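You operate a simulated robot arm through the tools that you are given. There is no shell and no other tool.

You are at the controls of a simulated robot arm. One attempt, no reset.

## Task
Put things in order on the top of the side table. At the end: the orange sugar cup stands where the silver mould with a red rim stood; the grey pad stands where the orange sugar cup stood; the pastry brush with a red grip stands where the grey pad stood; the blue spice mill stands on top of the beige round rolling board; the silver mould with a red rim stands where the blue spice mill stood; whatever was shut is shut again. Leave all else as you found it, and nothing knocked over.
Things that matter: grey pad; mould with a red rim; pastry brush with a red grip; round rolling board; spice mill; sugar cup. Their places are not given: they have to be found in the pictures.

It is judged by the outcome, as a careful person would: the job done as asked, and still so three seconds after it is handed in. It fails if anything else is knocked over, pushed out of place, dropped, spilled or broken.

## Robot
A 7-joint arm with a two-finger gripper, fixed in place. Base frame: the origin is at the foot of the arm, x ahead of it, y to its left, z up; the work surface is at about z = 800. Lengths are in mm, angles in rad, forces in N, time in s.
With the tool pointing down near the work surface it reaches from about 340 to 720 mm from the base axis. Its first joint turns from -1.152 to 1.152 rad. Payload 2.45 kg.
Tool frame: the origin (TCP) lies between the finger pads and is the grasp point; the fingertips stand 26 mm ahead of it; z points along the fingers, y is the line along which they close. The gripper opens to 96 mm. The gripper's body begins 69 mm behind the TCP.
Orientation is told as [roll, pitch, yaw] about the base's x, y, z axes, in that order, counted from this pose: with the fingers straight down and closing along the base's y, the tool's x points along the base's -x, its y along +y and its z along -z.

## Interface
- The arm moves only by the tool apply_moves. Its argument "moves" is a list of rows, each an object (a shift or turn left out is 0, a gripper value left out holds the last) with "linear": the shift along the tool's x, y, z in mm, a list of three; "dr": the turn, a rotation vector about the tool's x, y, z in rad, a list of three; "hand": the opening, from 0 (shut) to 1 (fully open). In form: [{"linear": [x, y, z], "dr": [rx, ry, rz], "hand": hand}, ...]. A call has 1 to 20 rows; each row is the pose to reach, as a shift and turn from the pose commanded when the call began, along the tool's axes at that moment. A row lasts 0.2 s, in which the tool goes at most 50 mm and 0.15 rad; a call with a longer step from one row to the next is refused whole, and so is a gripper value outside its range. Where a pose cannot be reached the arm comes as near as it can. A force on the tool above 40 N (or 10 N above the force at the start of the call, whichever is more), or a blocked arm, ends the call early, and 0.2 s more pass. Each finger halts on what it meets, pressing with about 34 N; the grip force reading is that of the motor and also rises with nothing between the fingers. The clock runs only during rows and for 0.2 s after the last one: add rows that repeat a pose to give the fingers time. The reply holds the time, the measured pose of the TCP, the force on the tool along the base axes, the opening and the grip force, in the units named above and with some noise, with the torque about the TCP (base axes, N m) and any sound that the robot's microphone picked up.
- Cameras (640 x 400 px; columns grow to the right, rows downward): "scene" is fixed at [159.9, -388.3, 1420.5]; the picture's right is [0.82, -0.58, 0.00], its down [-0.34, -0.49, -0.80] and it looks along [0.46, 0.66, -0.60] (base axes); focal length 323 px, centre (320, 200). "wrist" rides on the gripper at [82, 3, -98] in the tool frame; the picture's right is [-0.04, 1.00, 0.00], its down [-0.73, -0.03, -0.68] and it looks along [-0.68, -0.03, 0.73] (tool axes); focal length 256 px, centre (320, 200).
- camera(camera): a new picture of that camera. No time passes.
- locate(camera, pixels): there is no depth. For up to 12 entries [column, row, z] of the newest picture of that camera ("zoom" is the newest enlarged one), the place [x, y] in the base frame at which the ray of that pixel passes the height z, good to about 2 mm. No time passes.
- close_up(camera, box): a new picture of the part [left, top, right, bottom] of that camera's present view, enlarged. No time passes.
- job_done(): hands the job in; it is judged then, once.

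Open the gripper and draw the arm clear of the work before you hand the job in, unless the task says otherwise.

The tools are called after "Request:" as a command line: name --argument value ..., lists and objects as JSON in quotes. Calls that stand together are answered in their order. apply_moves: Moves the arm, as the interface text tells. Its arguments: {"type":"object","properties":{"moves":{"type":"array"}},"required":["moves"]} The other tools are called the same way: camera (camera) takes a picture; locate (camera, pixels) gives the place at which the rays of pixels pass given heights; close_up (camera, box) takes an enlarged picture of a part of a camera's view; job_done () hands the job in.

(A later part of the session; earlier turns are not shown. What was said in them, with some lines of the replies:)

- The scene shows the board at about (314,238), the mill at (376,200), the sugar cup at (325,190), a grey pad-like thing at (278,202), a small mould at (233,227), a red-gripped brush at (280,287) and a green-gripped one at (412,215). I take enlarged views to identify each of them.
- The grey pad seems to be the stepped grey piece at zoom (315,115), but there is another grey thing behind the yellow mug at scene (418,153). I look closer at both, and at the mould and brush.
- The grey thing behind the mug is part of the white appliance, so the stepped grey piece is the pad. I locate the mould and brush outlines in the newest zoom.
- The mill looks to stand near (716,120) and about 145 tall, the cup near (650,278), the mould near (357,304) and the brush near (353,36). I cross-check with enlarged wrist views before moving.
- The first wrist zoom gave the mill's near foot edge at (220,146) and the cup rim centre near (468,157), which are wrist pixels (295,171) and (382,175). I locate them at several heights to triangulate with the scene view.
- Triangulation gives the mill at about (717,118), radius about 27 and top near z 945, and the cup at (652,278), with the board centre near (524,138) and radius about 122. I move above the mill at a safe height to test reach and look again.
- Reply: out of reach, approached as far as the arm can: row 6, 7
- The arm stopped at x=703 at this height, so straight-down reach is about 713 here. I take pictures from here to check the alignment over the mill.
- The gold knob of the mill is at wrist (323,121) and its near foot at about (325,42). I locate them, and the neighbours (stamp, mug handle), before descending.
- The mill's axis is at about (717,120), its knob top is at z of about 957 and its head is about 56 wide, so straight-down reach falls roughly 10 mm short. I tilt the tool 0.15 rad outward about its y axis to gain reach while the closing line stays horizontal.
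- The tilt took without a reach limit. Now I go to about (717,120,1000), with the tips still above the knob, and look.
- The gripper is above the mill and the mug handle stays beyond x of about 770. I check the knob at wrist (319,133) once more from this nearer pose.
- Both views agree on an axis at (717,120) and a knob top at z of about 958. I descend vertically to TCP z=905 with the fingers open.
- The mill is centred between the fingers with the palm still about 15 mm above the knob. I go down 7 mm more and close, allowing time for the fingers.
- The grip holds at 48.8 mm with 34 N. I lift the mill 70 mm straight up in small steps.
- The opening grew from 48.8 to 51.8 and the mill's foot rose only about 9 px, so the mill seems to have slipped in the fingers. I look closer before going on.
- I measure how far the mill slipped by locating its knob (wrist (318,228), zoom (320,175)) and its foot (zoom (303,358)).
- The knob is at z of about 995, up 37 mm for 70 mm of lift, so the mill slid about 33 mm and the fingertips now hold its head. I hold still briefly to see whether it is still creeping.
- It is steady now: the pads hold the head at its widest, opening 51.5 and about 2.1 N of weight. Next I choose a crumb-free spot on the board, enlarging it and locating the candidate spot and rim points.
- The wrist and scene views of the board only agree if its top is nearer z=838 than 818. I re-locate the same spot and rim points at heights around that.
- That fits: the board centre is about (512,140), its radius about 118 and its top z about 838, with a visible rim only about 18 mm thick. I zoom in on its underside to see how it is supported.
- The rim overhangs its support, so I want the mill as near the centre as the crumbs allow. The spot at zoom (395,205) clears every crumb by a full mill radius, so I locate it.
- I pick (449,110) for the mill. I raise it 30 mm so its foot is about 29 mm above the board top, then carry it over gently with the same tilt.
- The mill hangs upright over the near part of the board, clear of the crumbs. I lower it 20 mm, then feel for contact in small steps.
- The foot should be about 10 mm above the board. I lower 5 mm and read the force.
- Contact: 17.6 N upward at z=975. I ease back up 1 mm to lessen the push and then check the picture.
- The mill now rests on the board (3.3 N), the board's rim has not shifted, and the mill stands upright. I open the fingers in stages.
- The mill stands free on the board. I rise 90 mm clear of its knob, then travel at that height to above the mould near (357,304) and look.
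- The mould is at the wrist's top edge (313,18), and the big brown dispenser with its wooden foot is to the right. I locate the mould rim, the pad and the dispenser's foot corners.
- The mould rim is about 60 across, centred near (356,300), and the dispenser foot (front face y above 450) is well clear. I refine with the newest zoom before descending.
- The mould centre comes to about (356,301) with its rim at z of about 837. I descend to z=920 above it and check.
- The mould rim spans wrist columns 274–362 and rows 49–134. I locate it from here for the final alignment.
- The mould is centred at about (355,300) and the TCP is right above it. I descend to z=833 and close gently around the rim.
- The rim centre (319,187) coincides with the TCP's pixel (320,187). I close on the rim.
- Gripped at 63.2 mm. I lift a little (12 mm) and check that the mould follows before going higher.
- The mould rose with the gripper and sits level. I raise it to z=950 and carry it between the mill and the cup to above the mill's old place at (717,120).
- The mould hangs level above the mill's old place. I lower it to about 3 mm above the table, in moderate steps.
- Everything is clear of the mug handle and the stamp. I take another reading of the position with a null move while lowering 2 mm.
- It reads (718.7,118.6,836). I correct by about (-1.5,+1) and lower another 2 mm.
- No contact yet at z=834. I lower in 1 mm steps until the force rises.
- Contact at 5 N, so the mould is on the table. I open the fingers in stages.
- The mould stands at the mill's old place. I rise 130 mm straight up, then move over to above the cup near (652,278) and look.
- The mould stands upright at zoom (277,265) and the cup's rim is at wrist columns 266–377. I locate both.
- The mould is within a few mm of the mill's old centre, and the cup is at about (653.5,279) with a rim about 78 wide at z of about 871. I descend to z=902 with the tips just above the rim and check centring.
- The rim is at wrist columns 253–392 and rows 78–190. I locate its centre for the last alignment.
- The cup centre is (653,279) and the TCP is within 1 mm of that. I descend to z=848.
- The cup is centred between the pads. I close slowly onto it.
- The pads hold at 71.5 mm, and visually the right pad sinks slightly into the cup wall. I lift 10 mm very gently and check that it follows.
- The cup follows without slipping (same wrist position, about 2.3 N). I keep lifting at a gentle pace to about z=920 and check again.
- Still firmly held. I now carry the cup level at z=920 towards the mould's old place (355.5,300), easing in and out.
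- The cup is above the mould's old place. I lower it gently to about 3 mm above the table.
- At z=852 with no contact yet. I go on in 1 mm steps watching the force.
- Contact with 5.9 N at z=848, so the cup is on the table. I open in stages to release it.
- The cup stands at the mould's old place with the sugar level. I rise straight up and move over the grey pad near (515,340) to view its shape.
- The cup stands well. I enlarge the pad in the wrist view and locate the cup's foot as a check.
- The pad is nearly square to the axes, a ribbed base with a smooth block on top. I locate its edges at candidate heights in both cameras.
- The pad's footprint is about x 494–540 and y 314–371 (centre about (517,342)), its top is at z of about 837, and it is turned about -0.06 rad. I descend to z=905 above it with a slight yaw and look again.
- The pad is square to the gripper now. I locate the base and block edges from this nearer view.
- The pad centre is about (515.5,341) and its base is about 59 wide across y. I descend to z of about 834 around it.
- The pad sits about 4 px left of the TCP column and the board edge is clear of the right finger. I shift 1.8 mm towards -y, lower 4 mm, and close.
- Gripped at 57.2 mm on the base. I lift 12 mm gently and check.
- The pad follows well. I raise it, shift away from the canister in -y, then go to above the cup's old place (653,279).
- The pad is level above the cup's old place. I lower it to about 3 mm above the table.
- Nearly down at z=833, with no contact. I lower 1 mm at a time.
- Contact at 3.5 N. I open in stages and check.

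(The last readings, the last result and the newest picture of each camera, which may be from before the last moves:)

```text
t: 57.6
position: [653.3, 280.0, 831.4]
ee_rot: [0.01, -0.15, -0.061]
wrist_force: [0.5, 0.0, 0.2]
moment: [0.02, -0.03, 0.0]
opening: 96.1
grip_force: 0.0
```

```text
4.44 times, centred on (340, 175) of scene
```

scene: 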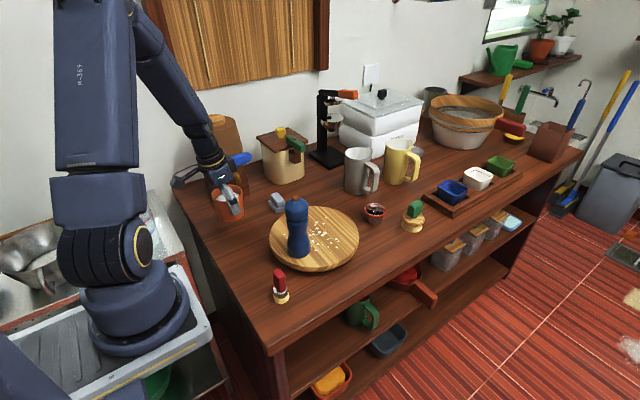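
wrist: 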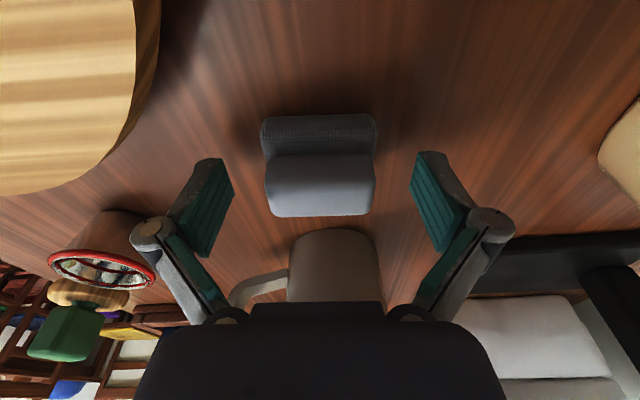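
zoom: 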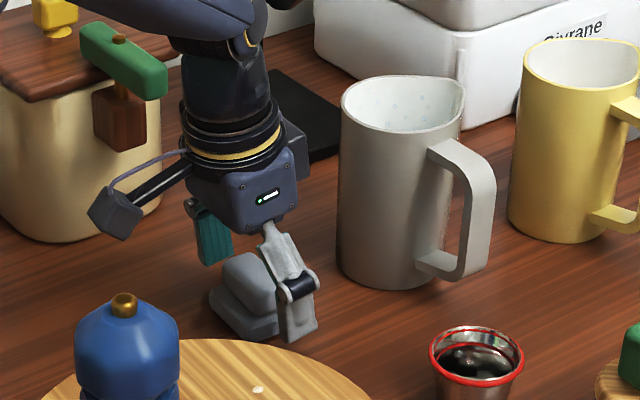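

The pad stands at the cup's old place. I rise straight up 150 mm, then straighten the tool back to vertical.

Request:
apply_moves --moves '[{"linear": [-5.6, 0, -37], "hand": 1}, {"linear": [-11.2, 0, -74], "hand": 1}, {"linear": [-16.8, 0, -111], "hand": 1}, {"linear": [-22.4, 0, -148.4], "hand": 1}, {"linear": [-22.4, 0, -148.4], "dr": [0, 0.07, -0.03], "hand": 1}, {"linear": [-22.4, 0, -148.4], "dr": [0, 0.15, -0.06], "hand": 1}, {"linear": [-22.4, 0, -148.4], "dr": [0, 0.15, -0.06], "hand": 1}]'

Request:
camera --camera "scene"

Request:
close_up --camera "scene" --box '[290, 150, 400, 240]'

Request:
close_up --camera "scene" --box '[255, 255, 305, 310]'

```text
t: 59.2
position: [653.0, 278.3, 982.7]
ee_rot: [0.006, 0.001, 0.001]
wrist_force: [0.8, 0.3, 0.3]
moment: [0.0, -0.02, 0.01]
opening: 96.0
grip_force: 0.0
```

```text
taken
```

scene: 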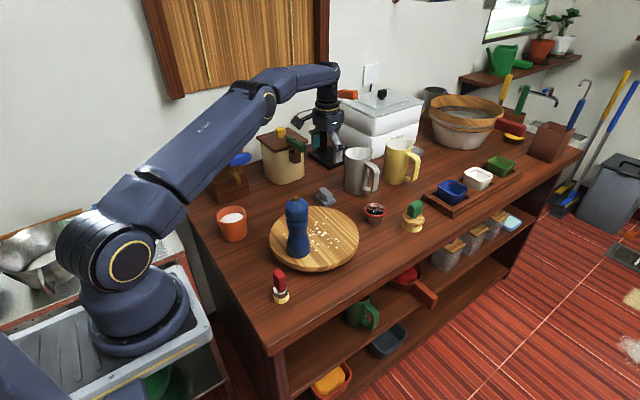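

```text
4.44 times, centred on (345, 195) of scene
```

zoom: 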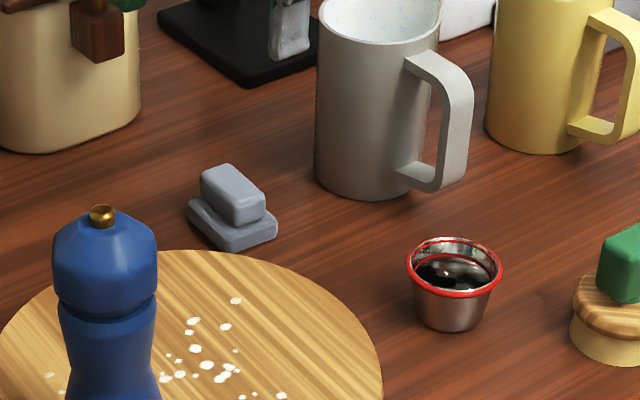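

```text
7.27 times, centred on (280, 282) of scene
```

zoom: 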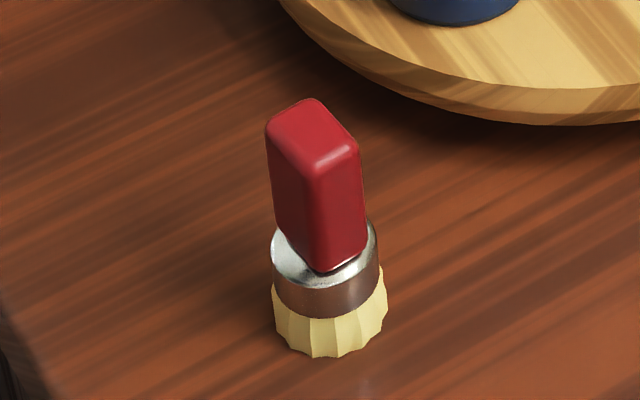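

All placed items stand well, including the pad. Next the brush: I locate its grip's corners and its foot from the newest zoom.

Request:
locate --camera "zoom" --pixels '[[275, 330, 800], [388, 310, 800], [322, 358, 800], [267, 128, 885], [312, 99, 885], [362, 145, 885], [316, 175, 885], [267, 128, 880], [312, 99, 880], [362, 145, 880], [316, 175, 880], [322, 272, 838]]'

```text
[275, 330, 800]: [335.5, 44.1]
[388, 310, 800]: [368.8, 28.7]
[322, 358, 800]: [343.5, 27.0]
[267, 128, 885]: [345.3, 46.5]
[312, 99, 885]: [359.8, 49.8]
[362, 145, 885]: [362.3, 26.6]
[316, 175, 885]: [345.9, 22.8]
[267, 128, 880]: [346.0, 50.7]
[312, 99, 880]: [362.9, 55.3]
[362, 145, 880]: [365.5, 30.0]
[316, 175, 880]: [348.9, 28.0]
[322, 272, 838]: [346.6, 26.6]
```

The brush grip is about 17 by 24 with its top at z of about 880, centred near (354,41), and turned about +0.12 rad; its ferrule top is at about z 838. I rise to z=1090 to pass over the mill, then travel to above the brush.

Request:
apply_moves --moves '[{"linear": [0, 0, -36], "hand": 1}, {"linear": [0, 0, -72], "hand": 1}, {"linear": [0, 0, -107], "hand": 1}, {"linear": [30, -23.7, -107], "hand": 1}, {"linear": [60, -47.5, -107], "hand": 1}, {"linear": [95, -75, -107], "hand": 1}, {"linear": [130, -103, -107], "hand": 1}, {"linear": [165, -130.5, -107], "hand": 1}, {"linear": [200, -158, -107], "hand": 1}, {"linear": [235, -186, -107], "hand": 1}, {"linear": [270, -213.6, -107], "hand": 1}, {"linear": [300, -237.3, -107], "hand": 1}, {"linear": [300, -237.3, -107], "hand": 1}]'

Request:
camera --camera "wrist"

Request:
camera --camera "scene"

```text
t: 62.0
position: [664.5, 110.6, 1170.3]
ee_rot: [0.006, 0.0, 0.0]
wrist_force: [-0.7, -0.2, -0.3]
moment: [0.01, 0.03, 0.02]
opening: 96.3
grip_force: 0.0
out of reach, approached as far as the arm can: row 2, 3, 4, 5, 6, 7, 8, 9, 10, 11, 12, 13
```

```text
taken
```

wrist: 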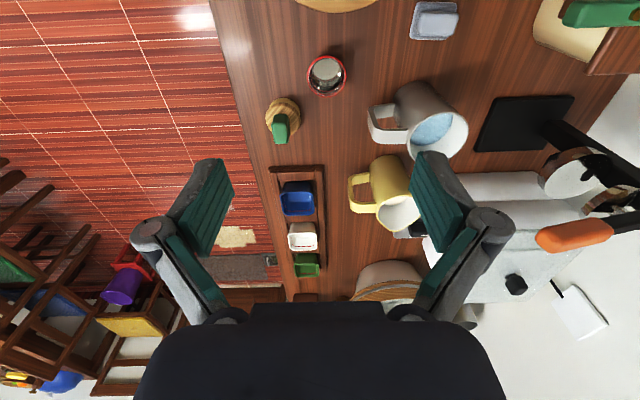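

```text
taken
```

scene: 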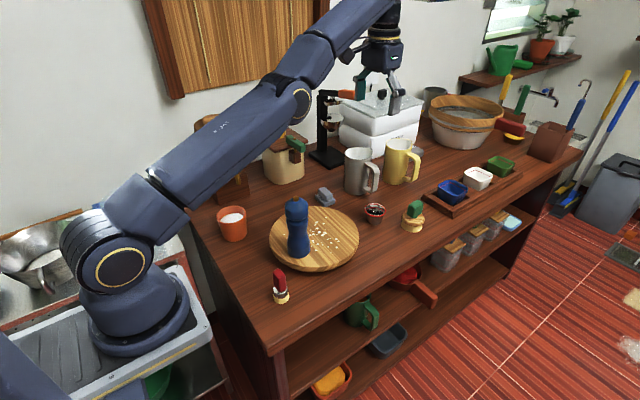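

The straight-up rise ran out of reach there and the arm slid to (664,111,1170), high and clear of everything. From here I draw back inward to above the brush at z=1100.

Request:
apply_moves --moves '[{"linear": [20, 0, 5], "hand": 1}, {"linear": [55, -5, 15], "hand": 1}, {"linear": [95, -15, 25], "hand": 1}, {"linear": [135, -25, 35], "hand": 1}]'

```text
t: 63.0
position: [653.4, 113.5, 1191.5]
ee_rot: [0.005, 0.001, -0.001]
wrist_force: [-0.8, 0.3, 0.8]
moment: [0.0, -0.03, 0.04]
opening: 96.2
grip_force: 0.1
out of reach, approached as far as the arm can: row 1, 2, 3, 4
```

The arm drifted up again and reports out of reach, so it seems stuck near full stretch. I try a small move straight down to bend the elbow.

Request:
apply_moves --moves '[{"linear": [0, 0, 20], "hand": 1}, {"linear": [0, 0, 40], "hand": 1}]'

Request:
camera --camera "scene"

```text
t: 63.6
position: [668.9, 111.7, 1158.7]
ee_rot: [0.002, 0.001, -0.001]
wrist_force: [0.7, -0.3, 0.0]
moment: [0.01, 0.02, 0.04]
opening: 96.0
grip_force: 0.0
out of reach, approached as far as the arm can: row 1, 2
```

```text
taken
```

scene: 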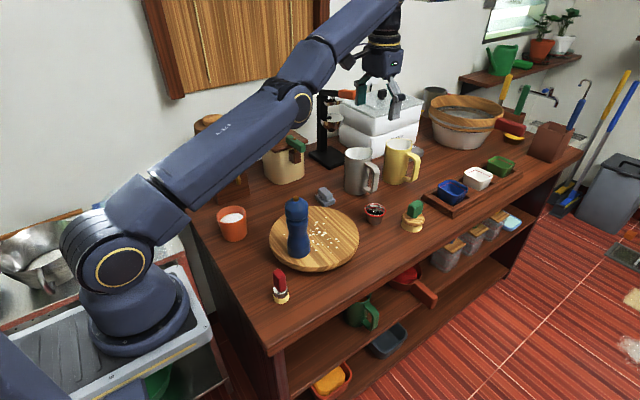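

It slides along the reach limit, elbow straight. Earlier, tilting outward freed it, so I tilt -0.15 while holding the TCP.

Request:
apply_moves --moves '[{"linear": [0, 0, 10], "dr": [0, -0.1, 0], "hand": 1}, {"linear": [0, 0, 20], "dr": [0, -0.2, 0], "hand": 1}, {"linear": [0, 0, 20], "dr": [0, -0.2, 0], "hand": 1}]'

```text
t: 64.4
position: [711.4, 118.6, 1160.6]
ee_rot: [0.003, -0.2, -0.001]
wrist_force: [0.3, 0.3, 0.2]
moment: [0.02, 0.01, 0.0]
opening: 95.9
grip_force: 0.0
out of reach, approached as far as the arm can: row 1, 2, 3
```

Still on the limit. Moving tangentially downward should bend the elbow, so I command a descent of 150 mm (and 30 mm inward); nothing tall stands below here down to z=1000.

Request:
apply_moves --moves '[{"linear": [15, 0, 35], "hand": 1}, {"linear": [30, 0, 70], "hand": 1}, {"linear": [45, 0, 105], "hand": 1}, {"linear": [59, 0, 141], "hand": 1}, {"linear": [59, 0, 141], "hand": 1}]'

Request:
camera --camera "scene"

```text
t: 65.6
position: [750.6, 134.4, 1021.5]
ee_rot: [0.005, -0.198, -0.001]
wrist_force: [0.0, 1.1, -0.6]
moment: [-0.02, 0.02, 0.01]
opening: 95.9
grip_force: 0.2
out of reach, approached as far as the arm can: row 1, 2, 3, 4, 5
```

```text
taken
```

scene: 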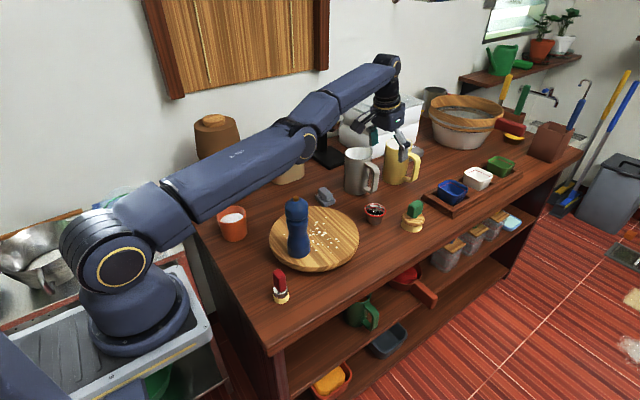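

The picture shows the elbow now sagging below the shoulder–wrist line, so it has flipped past straight and the solver is stuck. I go back up first to gain room, then I will stretch outward and swing downward so the elbow folds the normal way.

Request:
apply_moves --moves '[{"linear": [6.4, -2.4, -36], "hand": 1}, {"linear": [12.8, -4.8, -72], "hand": 1}, {"linear": [19.2, -7.2, -108], "hand": 1}, {"linear": [25.6, -9.6, -144], "hand": 1}, {"linear": [31.9, -12, -180], "hand": 1}, {"linear": [31.9, -12, -180], "hand": 1}]'

Request:
camera --camera "scene"

```text
t: 67.0
position: [693.0, 124.5, 1198.5]
ee_rot: [0.003, -0.199, 0.0]
wrist_force: [0.1, 0.1, -0.7]
moment: [0.02, 0.02, 0.02]
opening: 96.2
grip_force: 0.1
out of reach, approached as far as the arm can: row 1, 2, 3, 4, 5, 6
```

```text
taken
```

scene: 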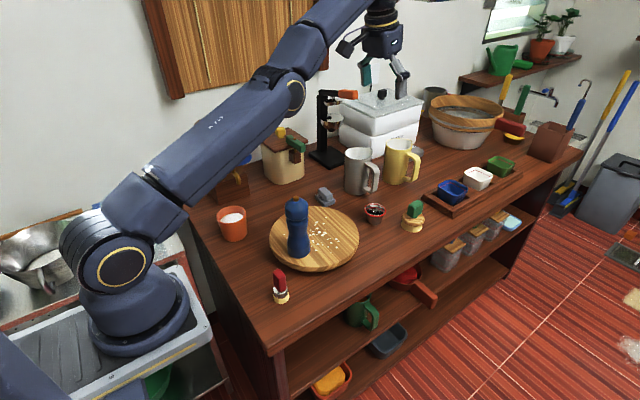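

The arm is high again at (693,124,1198). Now I command outward beyond reach to straighten the elbow, swing downward, then inward.

Request:
apply_moves --moves '[{"linear": [-43.8, 7.2, -14.5], "hand": 1}, {"linear": [-54.5, 10.2, 18.2], "hand": 1}, {"linear": [-65.1, 13.2, 51], "hand": 1}, {"linear": [-75.9, 16.3, 83.8], "hand": 1}, {"linear": [-36, 9.7, 94], "hand": 1}, {"linear": [7.2, 2.5, 105.7], "hand": 1}, {"linear": [7.2, 2.5, 105.7], "hand": 1}]'

Request:
camera --camera "scene"

```text
t: 68.6
position: [708.1, 125.8, 1091.8]
ee_rot: [0.006, -0.203, 0.0]
wrist_force: [0.3, -0.1, 0.3]
moment: [-0.01, 0.02, -0.02]
opening: 96.2
grip_force: 0.1
out of reach, approached as far as the arm can: row 1, 2, 3, 4, 5
```

```text
taken
```

scene: 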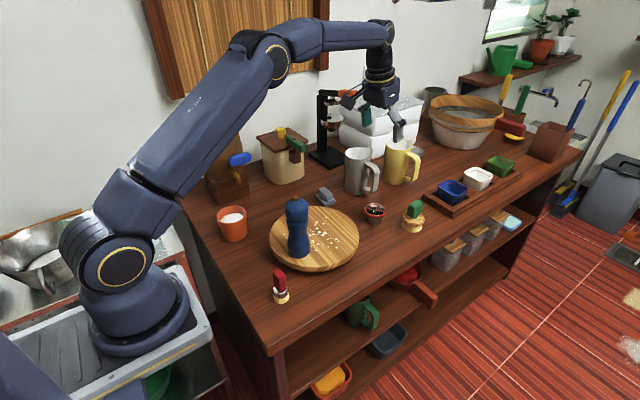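

The elbow is up again and the last rows were reached. I draw inward 200 mm and straighten the tool to vertical on the way.

Request:
apply_moves --moves '[{"linear": [39.2, -9, -8], "hand": 1}, {"linear": [78.4, -18, -16], "hand": 1}, {"linear": [117.6, -27, -24], "hand": 1}, {"linear": [156.8, -36, -32], "hand": 1}, {"linear": [196, -45, -39.8], "dr": [0, 0.1, 0], "hand": 1}, {"linear": [196, -45, -39.8], "dr": [0, 0.2, 0], "hand": 1}, {"linear": [196, -45, -39.8], "dr": [0, 0.2, 0], "hand": 1}]'

```text
t: 70.2
position: [508.8, 81.7, 1094.0]
ee_rot: [0.006, -0.002, 0.001]
wrist_force: [0.4, 0.2, 0.2]
moment: [0.0, -0.02, -0.03]
opening: 96.2
grip_force: 0.0
```

Free again and vertical at (509,82,1094). I go on to above the brush at (353,41) and look.

Request:
apply_moves --moves '[{"linear": [39, -10.2, 0], "hand": 1}, {"linear": [78, -20.4, 0], "hand": 1}, {"linear": [117, -30.6, 0], "dr": [0.006, 0, -0.06], "hand": 1}, {"linear": [155.8, -40.7, 0], "dr": [0.006, 0, -0.12], "hand": 1}, {"linear": [155.8, -40.7, 0], "dr": [0.006, 0, -0.12], "hand": 1}]'

Request:
camera --camera "wrist"

Request:
camera --camera "scene"

```text
t: 71.4
position: [354.2, 40.3, 1089.5]
ee_rot: [-0.002, 0.001, 0.12]
wrist_force: [-0.6, 0.5, -0.7]
moment: [0.0, -0.02, 0.0]
opening: 95.7
grip_force: 0.0
```

```text
taken
```

wrist: 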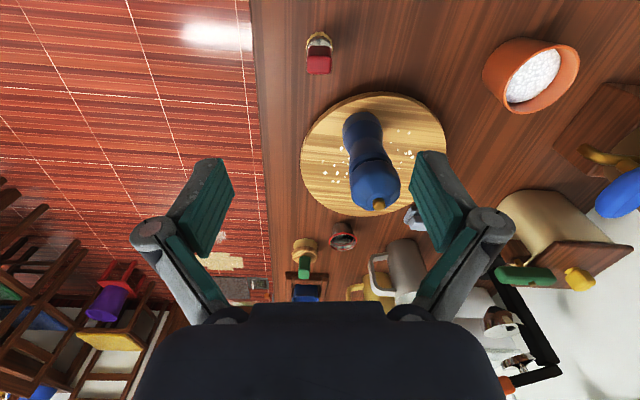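

```text
taken
```

scene: 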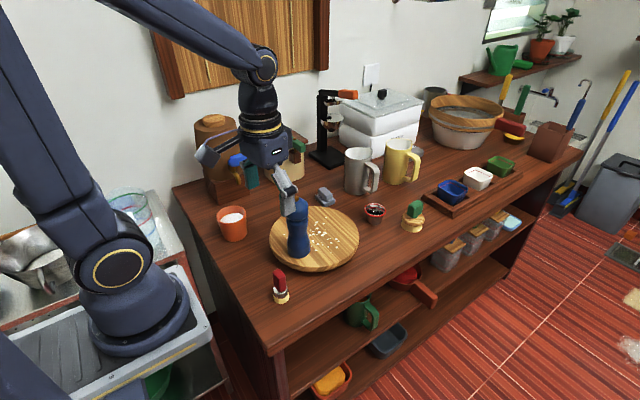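

The brush shows at wrist (319,55), square to the picture after the yaw. I enlarge it and locate its grip.

Request:
close_up --camera "wrist" --box '[280, 20, 360, 90]'

```text
5.71 times, centred on (320, 55) of wrist
```

zoom: 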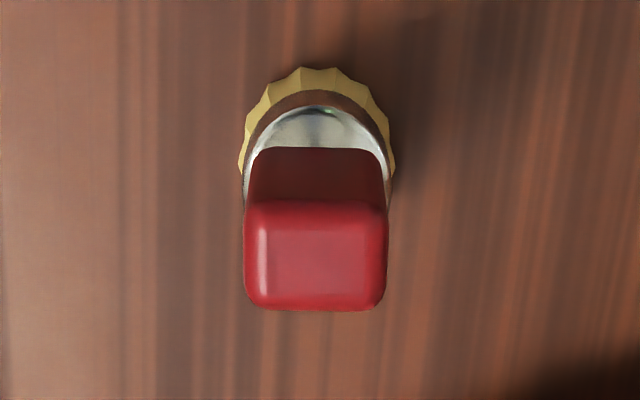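

Request:
locate --camera "zoom" --pixels '[[318, 68, 800], [240, 160, 803], [395, 160, 803], [244, 255, 880], [389, 255, 880], [316, 205, 880], [316, 310, 880], [316, 205, 885], [316, 310, 885], [318, 105, 838], [316, 310, 875]]'

```text
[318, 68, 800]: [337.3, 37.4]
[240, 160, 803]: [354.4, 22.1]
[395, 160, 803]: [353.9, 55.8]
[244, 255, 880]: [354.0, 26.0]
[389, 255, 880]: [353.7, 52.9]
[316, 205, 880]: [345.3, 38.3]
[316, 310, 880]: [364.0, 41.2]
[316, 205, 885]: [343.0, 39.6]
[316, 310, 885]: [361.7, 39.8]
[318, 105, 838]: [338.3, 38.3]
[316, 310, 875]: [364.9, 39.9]
```

The brush's axis is at about (354.3,39.3) and its grip is about 27 wide across y, with the top at z of about 880. I descend to z=922 just above it.

Request:
apply_moves --moves '[{"linear": [0, -0.3, 42], "hand": 1}, {"linear": [0, -0.6, 84], "hand": 1}, {"linear": [0, -0.9, 126], "hand": 1}, {"linear": [0, -1, 167], "hand": 1}, {"linear": [0, -1, 167], "hand": 1}]'

Request:
camera --camera "wrist"

Request:
camera --camera "scene"

```text
t: 72.6
position: [353.0, 40.8, 924.9]
ee_rot: [-0.002, 0.001, 0.121]
wrist_force: [0.5, 0.9, 0.1]
moment: [0.03, 0.03, 0.01]
opening: 96.0
grip_force: 0.1
```

```text
taken
```

wrist: 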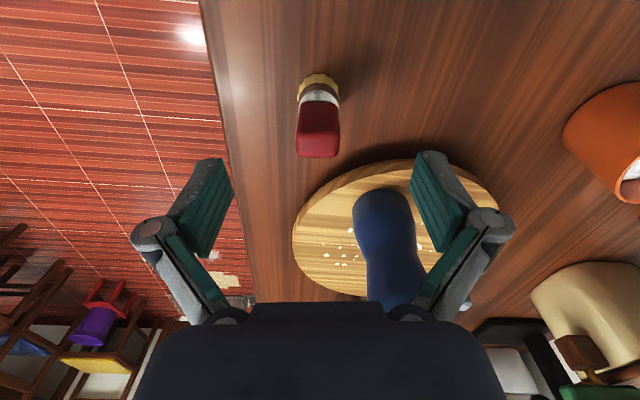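

```text
taken
```

scene: 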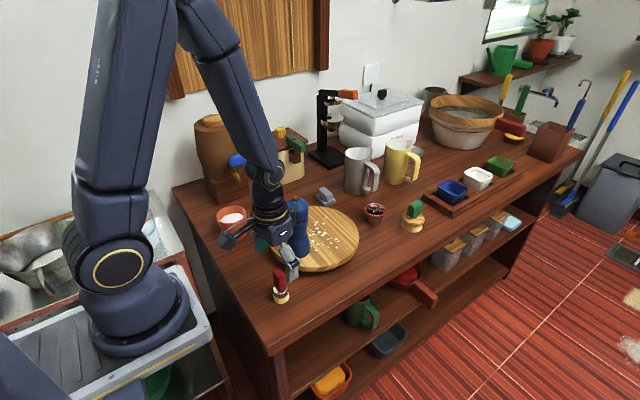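

The gripper is above the brush, and the mill is beyond it. I check the clearance between the hand and the mill in a close-up and refine the brush location.

Request:
close_up --camera "scene" --box '[210, 170, 350, 310]'

Request:
locate --camera "wrist" --pixels '[[295, 140, 880], [339, 140, 880], [318, 115, 880], [318, 158, 880], [319, 74, 800], [298, 88, 803], [341, 88, 803]]'

```text
2.86 times, centred on (280, 240) of scene
```

zoom: 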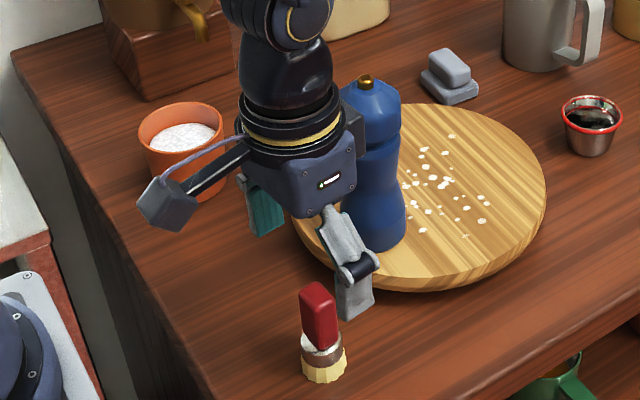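

```text
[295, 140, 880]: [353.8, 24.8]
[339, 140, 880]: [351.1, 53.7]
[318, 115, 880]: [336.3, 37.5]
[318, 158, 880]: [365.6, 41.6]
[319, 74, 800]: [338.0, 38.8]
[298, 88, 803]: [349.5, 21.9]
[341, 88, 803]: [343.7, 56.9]
```

The hand clears the mill with over 20 mm to spare, and the brush is about 1.5 mm to -y of the TCP. I descend to z=868, with the tips just above the ferrule.

Request:
apply_moves --moves '[{"linear": [0, -0.8, 20], "hand": 1}, {"linear": [0, -1.5, 40], "hand": 1}, {"linear": [0, -1.5, 56], "hand": 1}, {"linear": [0, -1.5, 56], "hand": 1}]'

Request:
camera --camera "wrist"

Request:
close_up --camera "scene" --box '[230, 190, 350, 310]'

```text
t: 73.6
position: [353.1, 40.9, 868.3]
ee_rot: [-0.003, 0.0, 0.12]
wrist_force: [0.3, 1.1, 0.7]
moment: [0.01, 0.0, -0.01]
opening: 96.2
grip_force: 0.1
```

```text
taken
```

wrist: 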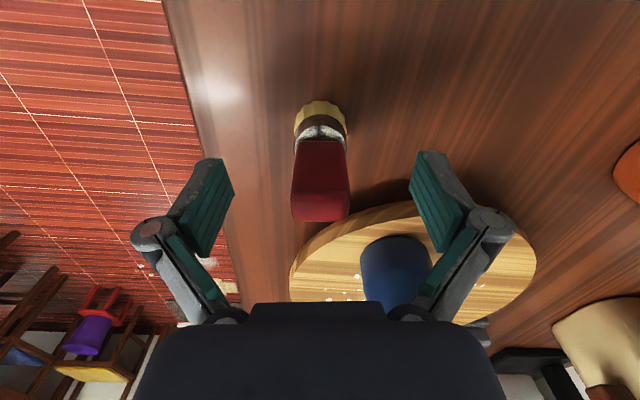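

```text
3.33 times, centred on (290, 250) of scene
```

zoom: 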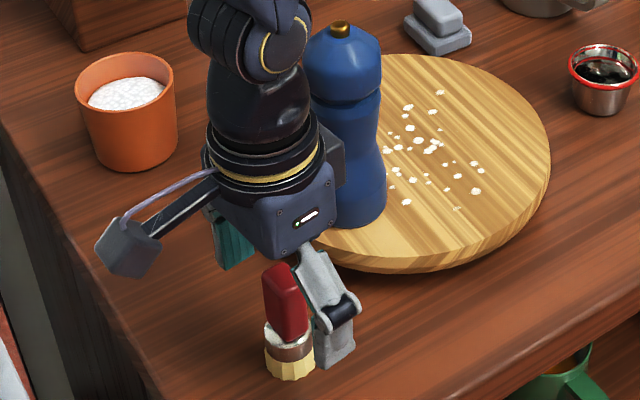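

The brush grip is centred at column 320 and the hand is clear of mill and board. I close on the grip.

Request:
apply_moves --moves '[{"linear": [0, 0, 0], "hand": 0.8}, {"linear": [0, 0, 0], "hand": 0.6}, {"linear": [0, 0, 0], "hand": 0.45}, {"linear": [0, 0, 0], "hand": 0.35}, {"linear": [0, 0, 0], "hand": 0.25}, {"linear": [0, 0, 0], "hand": 0.15}, {"linear": [0, 0, 0], "hand": 0.15}, {"linear": [0, 0, 0], "hand": 0.15}]'

Request:
camera --camera "wrist"

```text
t: 75.4
position: [352.9, 39.1, 869.1]
ee_rot: [-0.001, 0.002, 0.122]
wrist_force: [0.0, 0.1, 1.9]
moment: [0.02, 0.02, 0.03]
opening: 26.7
grip_force: 34.1
```

```text
taken
```

wrist: 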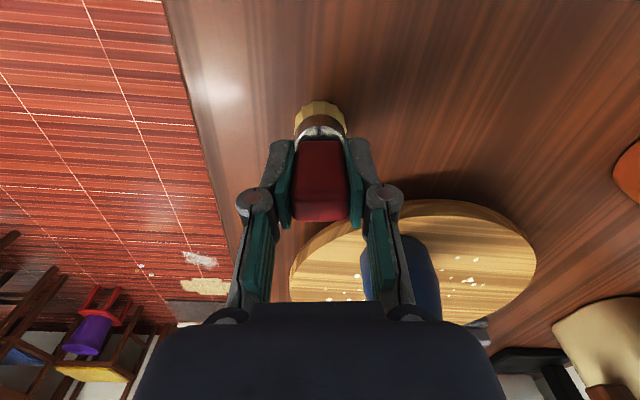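

Gripped at 26.7 mm. I lift 12 mm gently and check that the brush follows.

Request:
apply_moves --moves '[{"linear": [0, 0, -4], "hand": 0.1}, {"linear": [0, 0, -8], "hand": 0.1}, {"linear": [0, 0, -12], "hand": 0.1}, {"linear": [0, 0, -12], "hand": 0.1}]'

Request:
camera --camera "wrist"

Request:
close_up --camera "scene" --box '[230, 190, 350, 310]'

```text
t: 76.4
position: [352.9, 38.5, 883.2]
ee_rot: [-0.002, 0.001, 0.119]
wrist_force: [-0.8, 0.4, -0.6]
moment: [0.02, 0.01, 0.03]
opening: 26.8
grip_force: 33.4
```

```text
taken
```

wrist: 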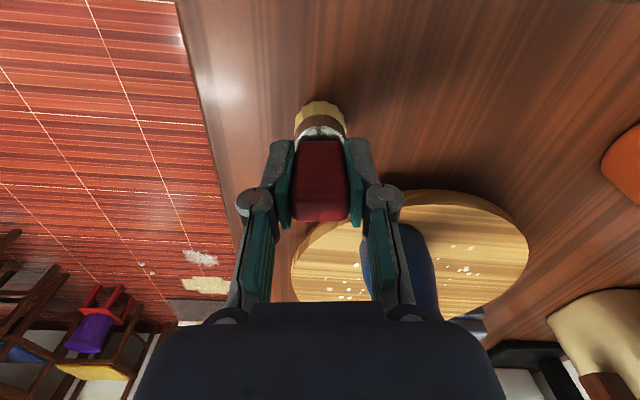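

```text
3.33 times, centred on (290, 250) of scene
```

zoom: 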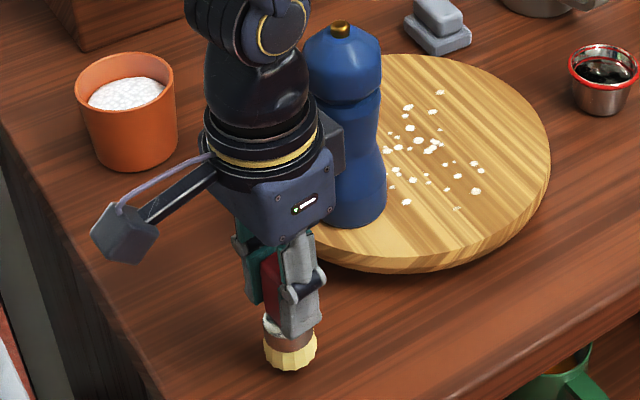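

The brush hangs straight. I raise it to z of about 1075 so its foot clears the mill's top, swing out in +y past the mill, then go to above the pad's old place (515.5,340.5).

Request:
apply_moves --moves '[{"linear": [0, 0, -38.4], "hand": 0.1}, {"linear": [0, 0, -76.8], "hand": 0.1}, {"linear": [0, 0, -115.2], "hand": 0.1}, {"linear": [0, 0, -153.6], "hand": 0.1}, {"linear": [0, 0, -192], "hand": 0.1}, {"linear": [-4.8, 39.7, -192], "hand": 0.1}, {"linear": [-9.6, 79.5, -192], "hand": 0.1}, {"linear": [-14.4, 119.2, -192], "hand": 0.1}, {"linear": [-19.2, 158.9, -192], "hand": 0.1}, {"linear": [-48.9, 179.1, -192], "hand": 0.1}, {"linear": [-78.7, 199.2, -192], "hand": 0.1}, {"linear": [-108.4, 219.4, -192], "hand": 0.1}, {"linear": [-138.1, 239.6, -192], "hand": 0.1}, {"linear": [-167.9, 259.7, -192], "hand": 0.1}, {"linear": [-197.6, 279.9, -192], "hand": 0.1}, {"linear": [-197.6, 279.9, -192], "hand": 0.1}]'

Request:
camera --camera "wrist"

Request:
camera --camera "scene"

```text
t: 79.8
position: [516.5, 340.2, 1072.1]
ee_rot: [-0.001, 0.0, 0.12]
wrist_force: [-0.6, -1.2, -0.5]
moment: [0.01, -0.01, -0.02]
opening: 26.7
grip_force: 34.3
```

```text
taken
```

wrist: 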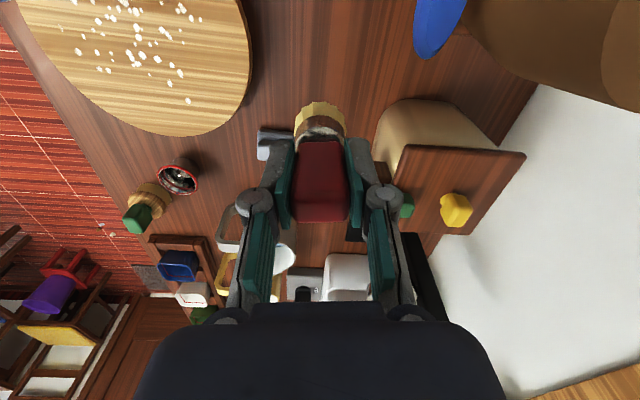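

```text
taken
```

scene: 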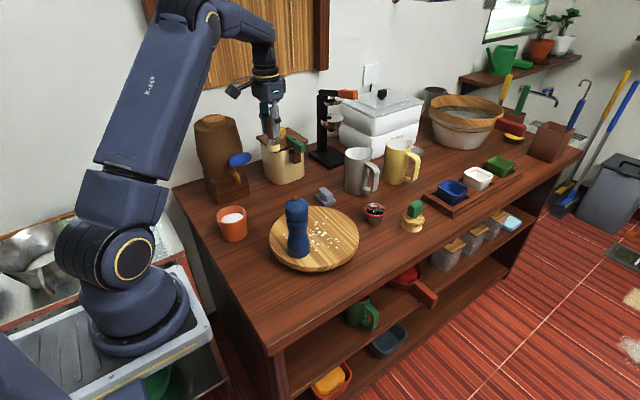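

The brush is above the pad's old place. Before lowering, I check the distance to the canister lid's corner (wrist (402,146)) and the dispenser lever (425,55).

Request:
locate --camera "wrist" --pixels '[[402, 146, 920], [402, 146, 900], [374, 160, 850], [425, 58, 950], [425, 58, 900], [374, 140, 800], [383, 115, 800]]'

Request:
close_up --camera "scene" --box '[190, 90, 350, 220]'

```text
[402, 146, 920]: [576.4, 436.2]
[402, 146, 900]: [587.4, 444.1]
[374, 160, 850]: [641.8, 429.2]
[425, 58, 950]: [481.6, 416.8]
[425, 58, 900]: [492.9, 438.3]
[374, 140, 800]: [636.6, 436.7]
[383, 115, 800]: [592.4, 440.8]
```

```text
3.08 times, centred on (270, 155) of scene
```

zoom: 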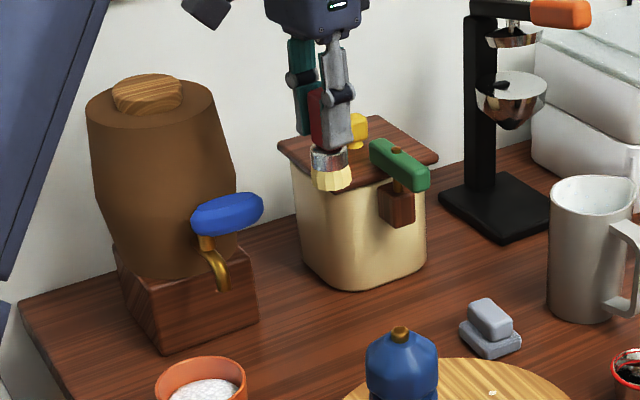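

The lid corner (576,436) and the lever (about (480,425)) stay well clear of the hand. I lower the brush to about 4 mm above the table.

Request:
apply_moves --moves '[{"linear": [0, 0, 35], "hand": 0.1}, {"linear": [0, 0, 70], "hand": 0.1}, {"linear": [0, 0, 105], "hand": 0.1}, {"linear": [0, 0, 140], "hand": 0.1}, {"linear": [0, 0, 170], "hand": 0.1}, {"linear": [0, 0, 190], "hand": 0.1}, {"linear": [0, 0, 198], "hand": 0.1}, {"linear": [0, 0, 198], "hand": 0.1}]'

Request:
close_up --camera "scene" --box '[220, 130, 340, 230]'

Request:
camera --camera "wrist"

```text
t: 81.6
position: [514.4, 339.1, 874.2]
ee_rot: [-0.001, 0.001, 0.12]
wrist_force: [-0.4, -0.9, -1.5]
moment: [-0.03, 0.02, 0.01]
opening: 26.8
grip_force: 33.7
```

```text
4.00 times, centred on (280, 180) of scene
```

zoom: 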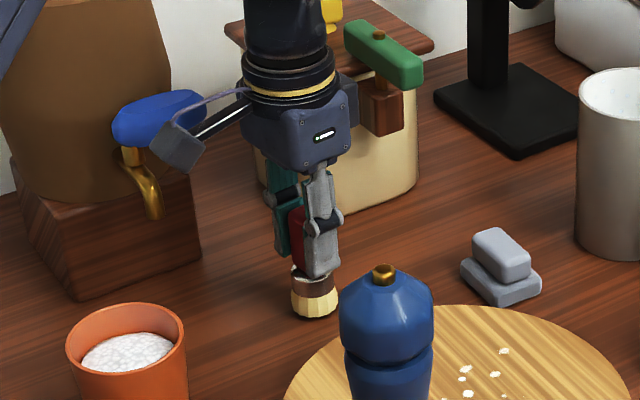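

```text
taken
```

wrist: 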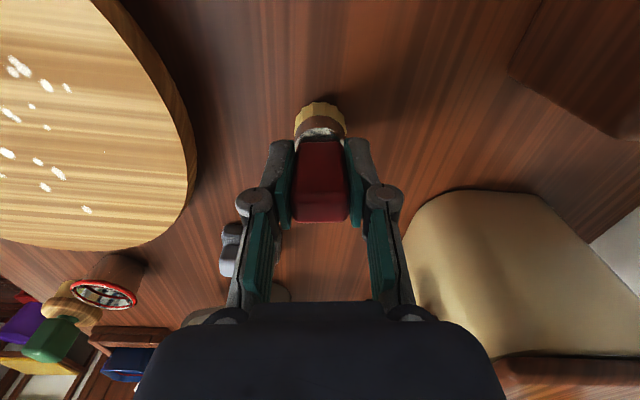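

Almost down (z=874 against about 868.5 at pickup). I lower 3 mm, then feel for contact in 1 mm steps.

Request:
apply_moves --moves '[{"linear": [0, 0.5, 1.5], "hand": 0.1}, {"linear": [0, 0.5, 3], "hand": 0.1}]'

Request:
apply_moves --moves '[{"linear": [0, 0, 1], "hand": 0.1}]'

```text
t: 82.2
position: [515.2, 340.9, 872.5]
ee_rot: [-0.004, 0.0, 0.119]
wrist_force: [0.3, 0.2, 0.6]
moment: [-0.03, 0.02, 0.01]
opening: 26.9
grip_force: 34.5
```

```text
t: 82.6
position: [515.7, 341.2, 870.4]
ee_rot: [-0.001, 0.001, 0.12]
wrist_force: [0.4, 0.0, -0.3]
moment: [-0.01, -0.03, 0.03]
opening: 26.8
grip_force: 34.0
```

Request:
apply_moves --moves '[{"linear": [0, 0, 1], "hand": 0.1}]'

```text
t: 83.0
position: [514.5, 341.9, 870.0]
ee_rot: [-0.002, -0.001, 0.121]
wrist_force: [-0.5, 0.1, -0.7]
moment: [0.01, 0.03, 0.01]
opening: 27.0
grip_force: 34.3
```

No contact yet at about z=870, so I go 1 mm further.

Request:
apply_moves --moves '[{"linear": [0, -0.5, 1], "hand": 0.1}]'

```text
t: 83.4
position: [515.4, 341.5, 869.7]
ee_rot: [-0.003, 0.0, 0.12]
wrist_force: [0.1, -0.1, 0.2]
moment: [0.01, -0.02, 0.01]
opening: 26.7
grip_force: 33.8
```

Request:
apply_moves --moves '[{"linear": [0, 0, 1], "hand": 0.1}]'

```text
t: 83.8
position: [516.0, 341.0, 868.9]
ee_rot: [0.0, -0.003, 0.122]
wrist_force: [-1.0, -1.5, 9.2]
moment: [-0.06, 0.08, -0.01]
opening: 26.9
grip_force: 34.1
```

Contact at 9.2 N. I ease up half a millimetre and open in stages.

Request:
apply_moves --moves '[{"linear": [0, 0, -0.4], "hand": 0.1}, {"linear": [0, 0, -0.4], "hand": 0.3}, {"linear": [0, 0, -0.4], "hand": 0.35}, {"linear": [0, 0, -0.4], "hand": 0.5}, {"linear": [0, 0, -0.4], "hand": 0.7}, {"linear": [0, 0, -0.4], "hand": 0.8}, {"linear": [0, 0, -0.4], "hand": 0.8}]'

Request:
camera --camera "wrist"

Request:
close_up --camera "scene" --box '[220, 130, 340, 230]'

```text
t: 85.4
position: [514.9, 341.2, 867.6]
ee_rot: [-0.002, -0.001, 0.119]
wrist_force: [0.1, -0.4, 0.5]
moment: [0.01, 0.0, 0.0]
opening: 76.9
grip_force: 0.0
```

```text
taken
```

wrist: 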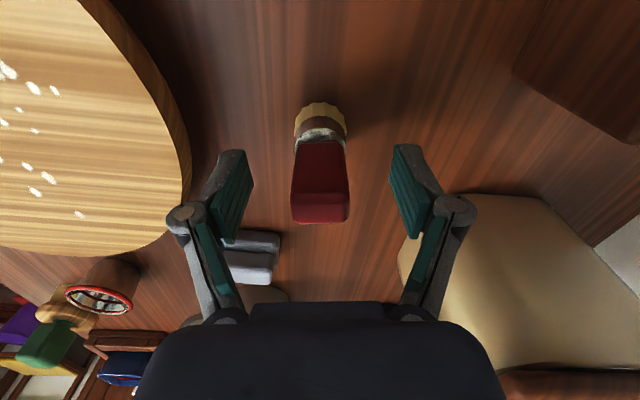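

```text
4.00 times, centred on (280, 180) of scene
```

zoom: 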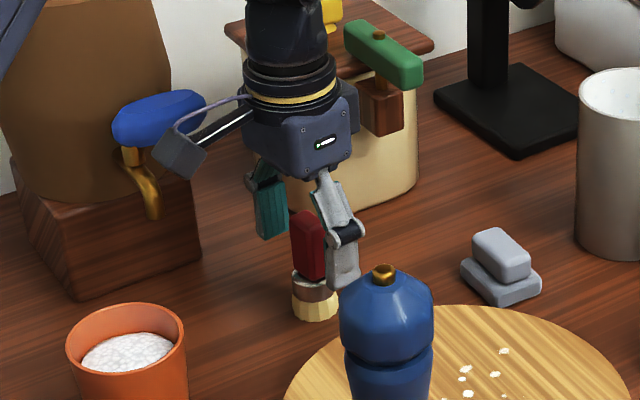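

The brush stands free at the pad's old place. I rise straight up and draw the arm back to near its starting pose.

Request:
apply_moves --moves '[{"linear": [0, 0, -40], "hand": 0.8}, {"linear": [0, 0, -80], "hand": 0.8}, {"linear": [0, 0, -120], "hand": 0.8}, {"linear": [0, 0, -160], "hand": 0.8}, {"linear": [0, 0, -200], "hand": 1}, {"linear": [14, -37, -215], "hand": 1}, {"linear": [28, -74, -230], "hand": 1}, {"linear": [42, -111, -245], "hand": 1}, {"linear": [56, -148, -255], "hand": 1}, {"linear": [56, -148, -255], "hand": 1}]'

Request:
camera --camera "scene"

Request:
camera --camera "wrist"

Request:
close_up --camera "scene" --box '[200, 150, 400, 290]'

```text
t: 87.6
position: [475.5, 185.9, 1124.5]
ee_rot: [-0.002, 0.0, 0.121]
wrist_force: [-0.1, -0.3, 0.0]
moment: [0.0, -0.04, 0.01]
opening: 96.3
grip_force: 0.0
```

```text
taken
```

scene: 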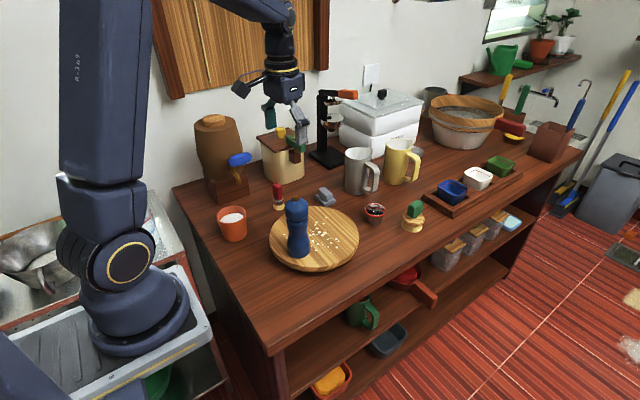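

```text
taken
```

wrist: 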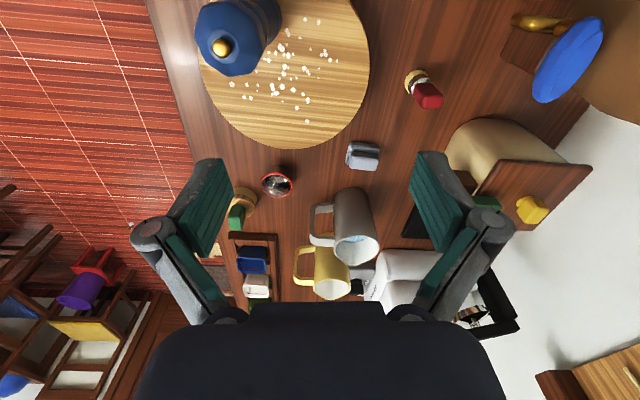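

```text
2.86 times, centred on (300, 220) of scene
```

zoom: 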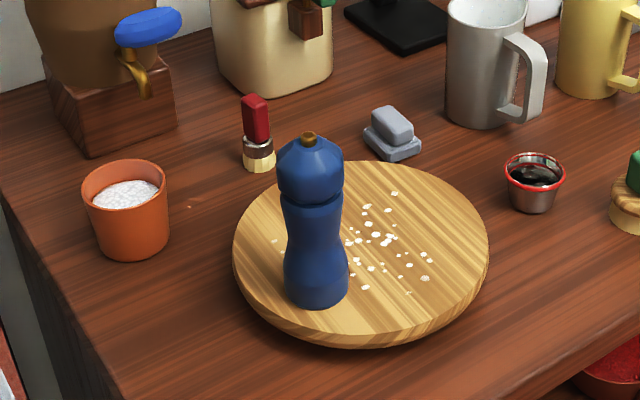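

All five items stand in place. I check the small orange speck near the cup (zoom (188,207)) and verify final positions.

Request:
close_up --camera "scene" --box '[215, 190, 295, 245]'

Request:
close_up --camera "wrist" --box '[230, 60, 450, 200]'

Request:
locate --camera "wrist" --pixels '[[261, 183, 837], [294, 183, 837], [277, 167, 837], [277, 197, 837], [346, 155, 808], [380, 157, 808], [363, 142, 805], [405, 85, 800], [416, 70, 800], [428, 75, 803]]'

```text
7.27 times, centred on (255, 218) of scene
```

zoom: 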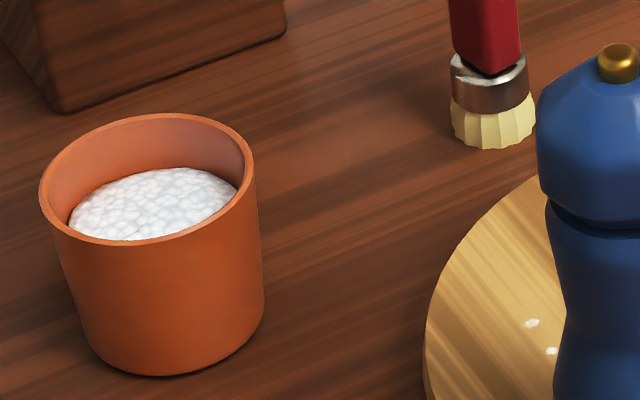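

```text
2.86 times, centred on (340, 130) of wrist
```

zoom: 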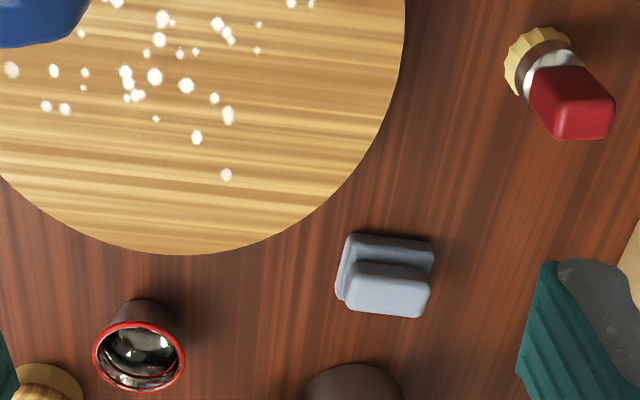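

```text
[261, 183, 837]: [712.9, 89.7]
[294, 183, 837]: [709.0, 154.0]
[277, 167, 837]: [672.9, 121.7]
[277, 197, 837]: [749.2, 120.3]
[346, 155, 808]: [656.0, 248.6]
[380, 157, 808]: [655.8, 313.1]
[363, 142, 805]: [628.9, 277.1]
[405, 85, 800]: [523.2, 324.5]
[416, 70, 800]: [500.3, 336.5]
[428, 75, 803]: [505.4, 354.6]
```

There is no spill and the board has not moved. I do one last check of the mould and pad centres in the newest zoom.

Request:
locate --camera "zoom" --pixels '[[93, 356, 837], [186, 356, 837], [140, 321, 837], [140, 392, 837], [338, 300, 802], [352, 234, 808], [434, 243, 808], [505, 70, 800], [538, 28, 800], [572, 48, 803]]'

Request:
close_up --camera "scene" --box '[300, 160, 440, 250]'

```text
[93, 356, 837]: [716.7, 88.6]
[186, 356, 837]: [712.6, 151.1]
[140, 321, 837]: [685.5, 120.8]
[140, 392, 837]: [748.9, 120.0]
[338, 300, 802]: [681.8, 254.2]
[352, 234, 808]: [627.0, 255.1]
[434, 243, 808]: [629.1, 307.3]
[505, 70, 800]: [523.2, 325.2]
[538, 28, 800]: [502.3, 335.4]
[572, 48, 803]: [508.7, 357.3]
```

```text
4.44 times, centred on (370, 205) of scene
```

zoom: 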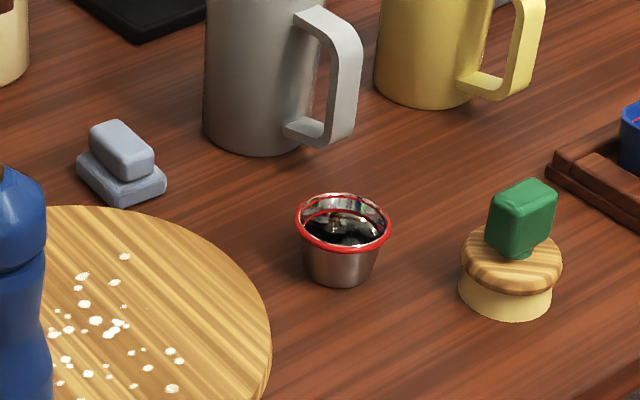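

The mould centre reads (717,120), the pad about (652,281), the brush about (516,341) and the cup about (355,301), with the mill upright on the board. The gripper is open and the arm is clear, so I hand the job in.

Request:
job_done

```text
The job is handed in.
```

I've handed the job in. All five items are where you asked, each standing upright. The last pictures show nothing spilled or knocked over.

| Item | Where it stands now | Measured centre, x, y (mm) |
|---|---|---|
| Blue spice mill | On the round rolling board, on a patch clear of crumbs | about (449, 109) |
| Silver mould with a red rim | Where the spice mill stood | about (717, 120) |
| Orange sugar cup | Where the mould stood, sugar still level | about (355, 301) |
| Grey pad | Where the sugar cup stood | about (652, 281) |
| Pastry brush with a red grip | Where the grey pad stood | about (516, 341) |

- **Accuracy:** The measured centres are within a few millimetres of the original spots.
- **Mill slip:** On the first lift the mill slid about 33 mm down in the fingers, but they held it by its head. It went onto the board upright.
- **Arm stuck:** On the way to the brush, the arm ran to the limit of its reach with the elbow bent the wrong way. I swung it out and back to free it; it touched nothing.
- **Lids and doors:** I opened nothing, so there was nothing to shut again.

The gripper is open and the arm is drawn back above the table.
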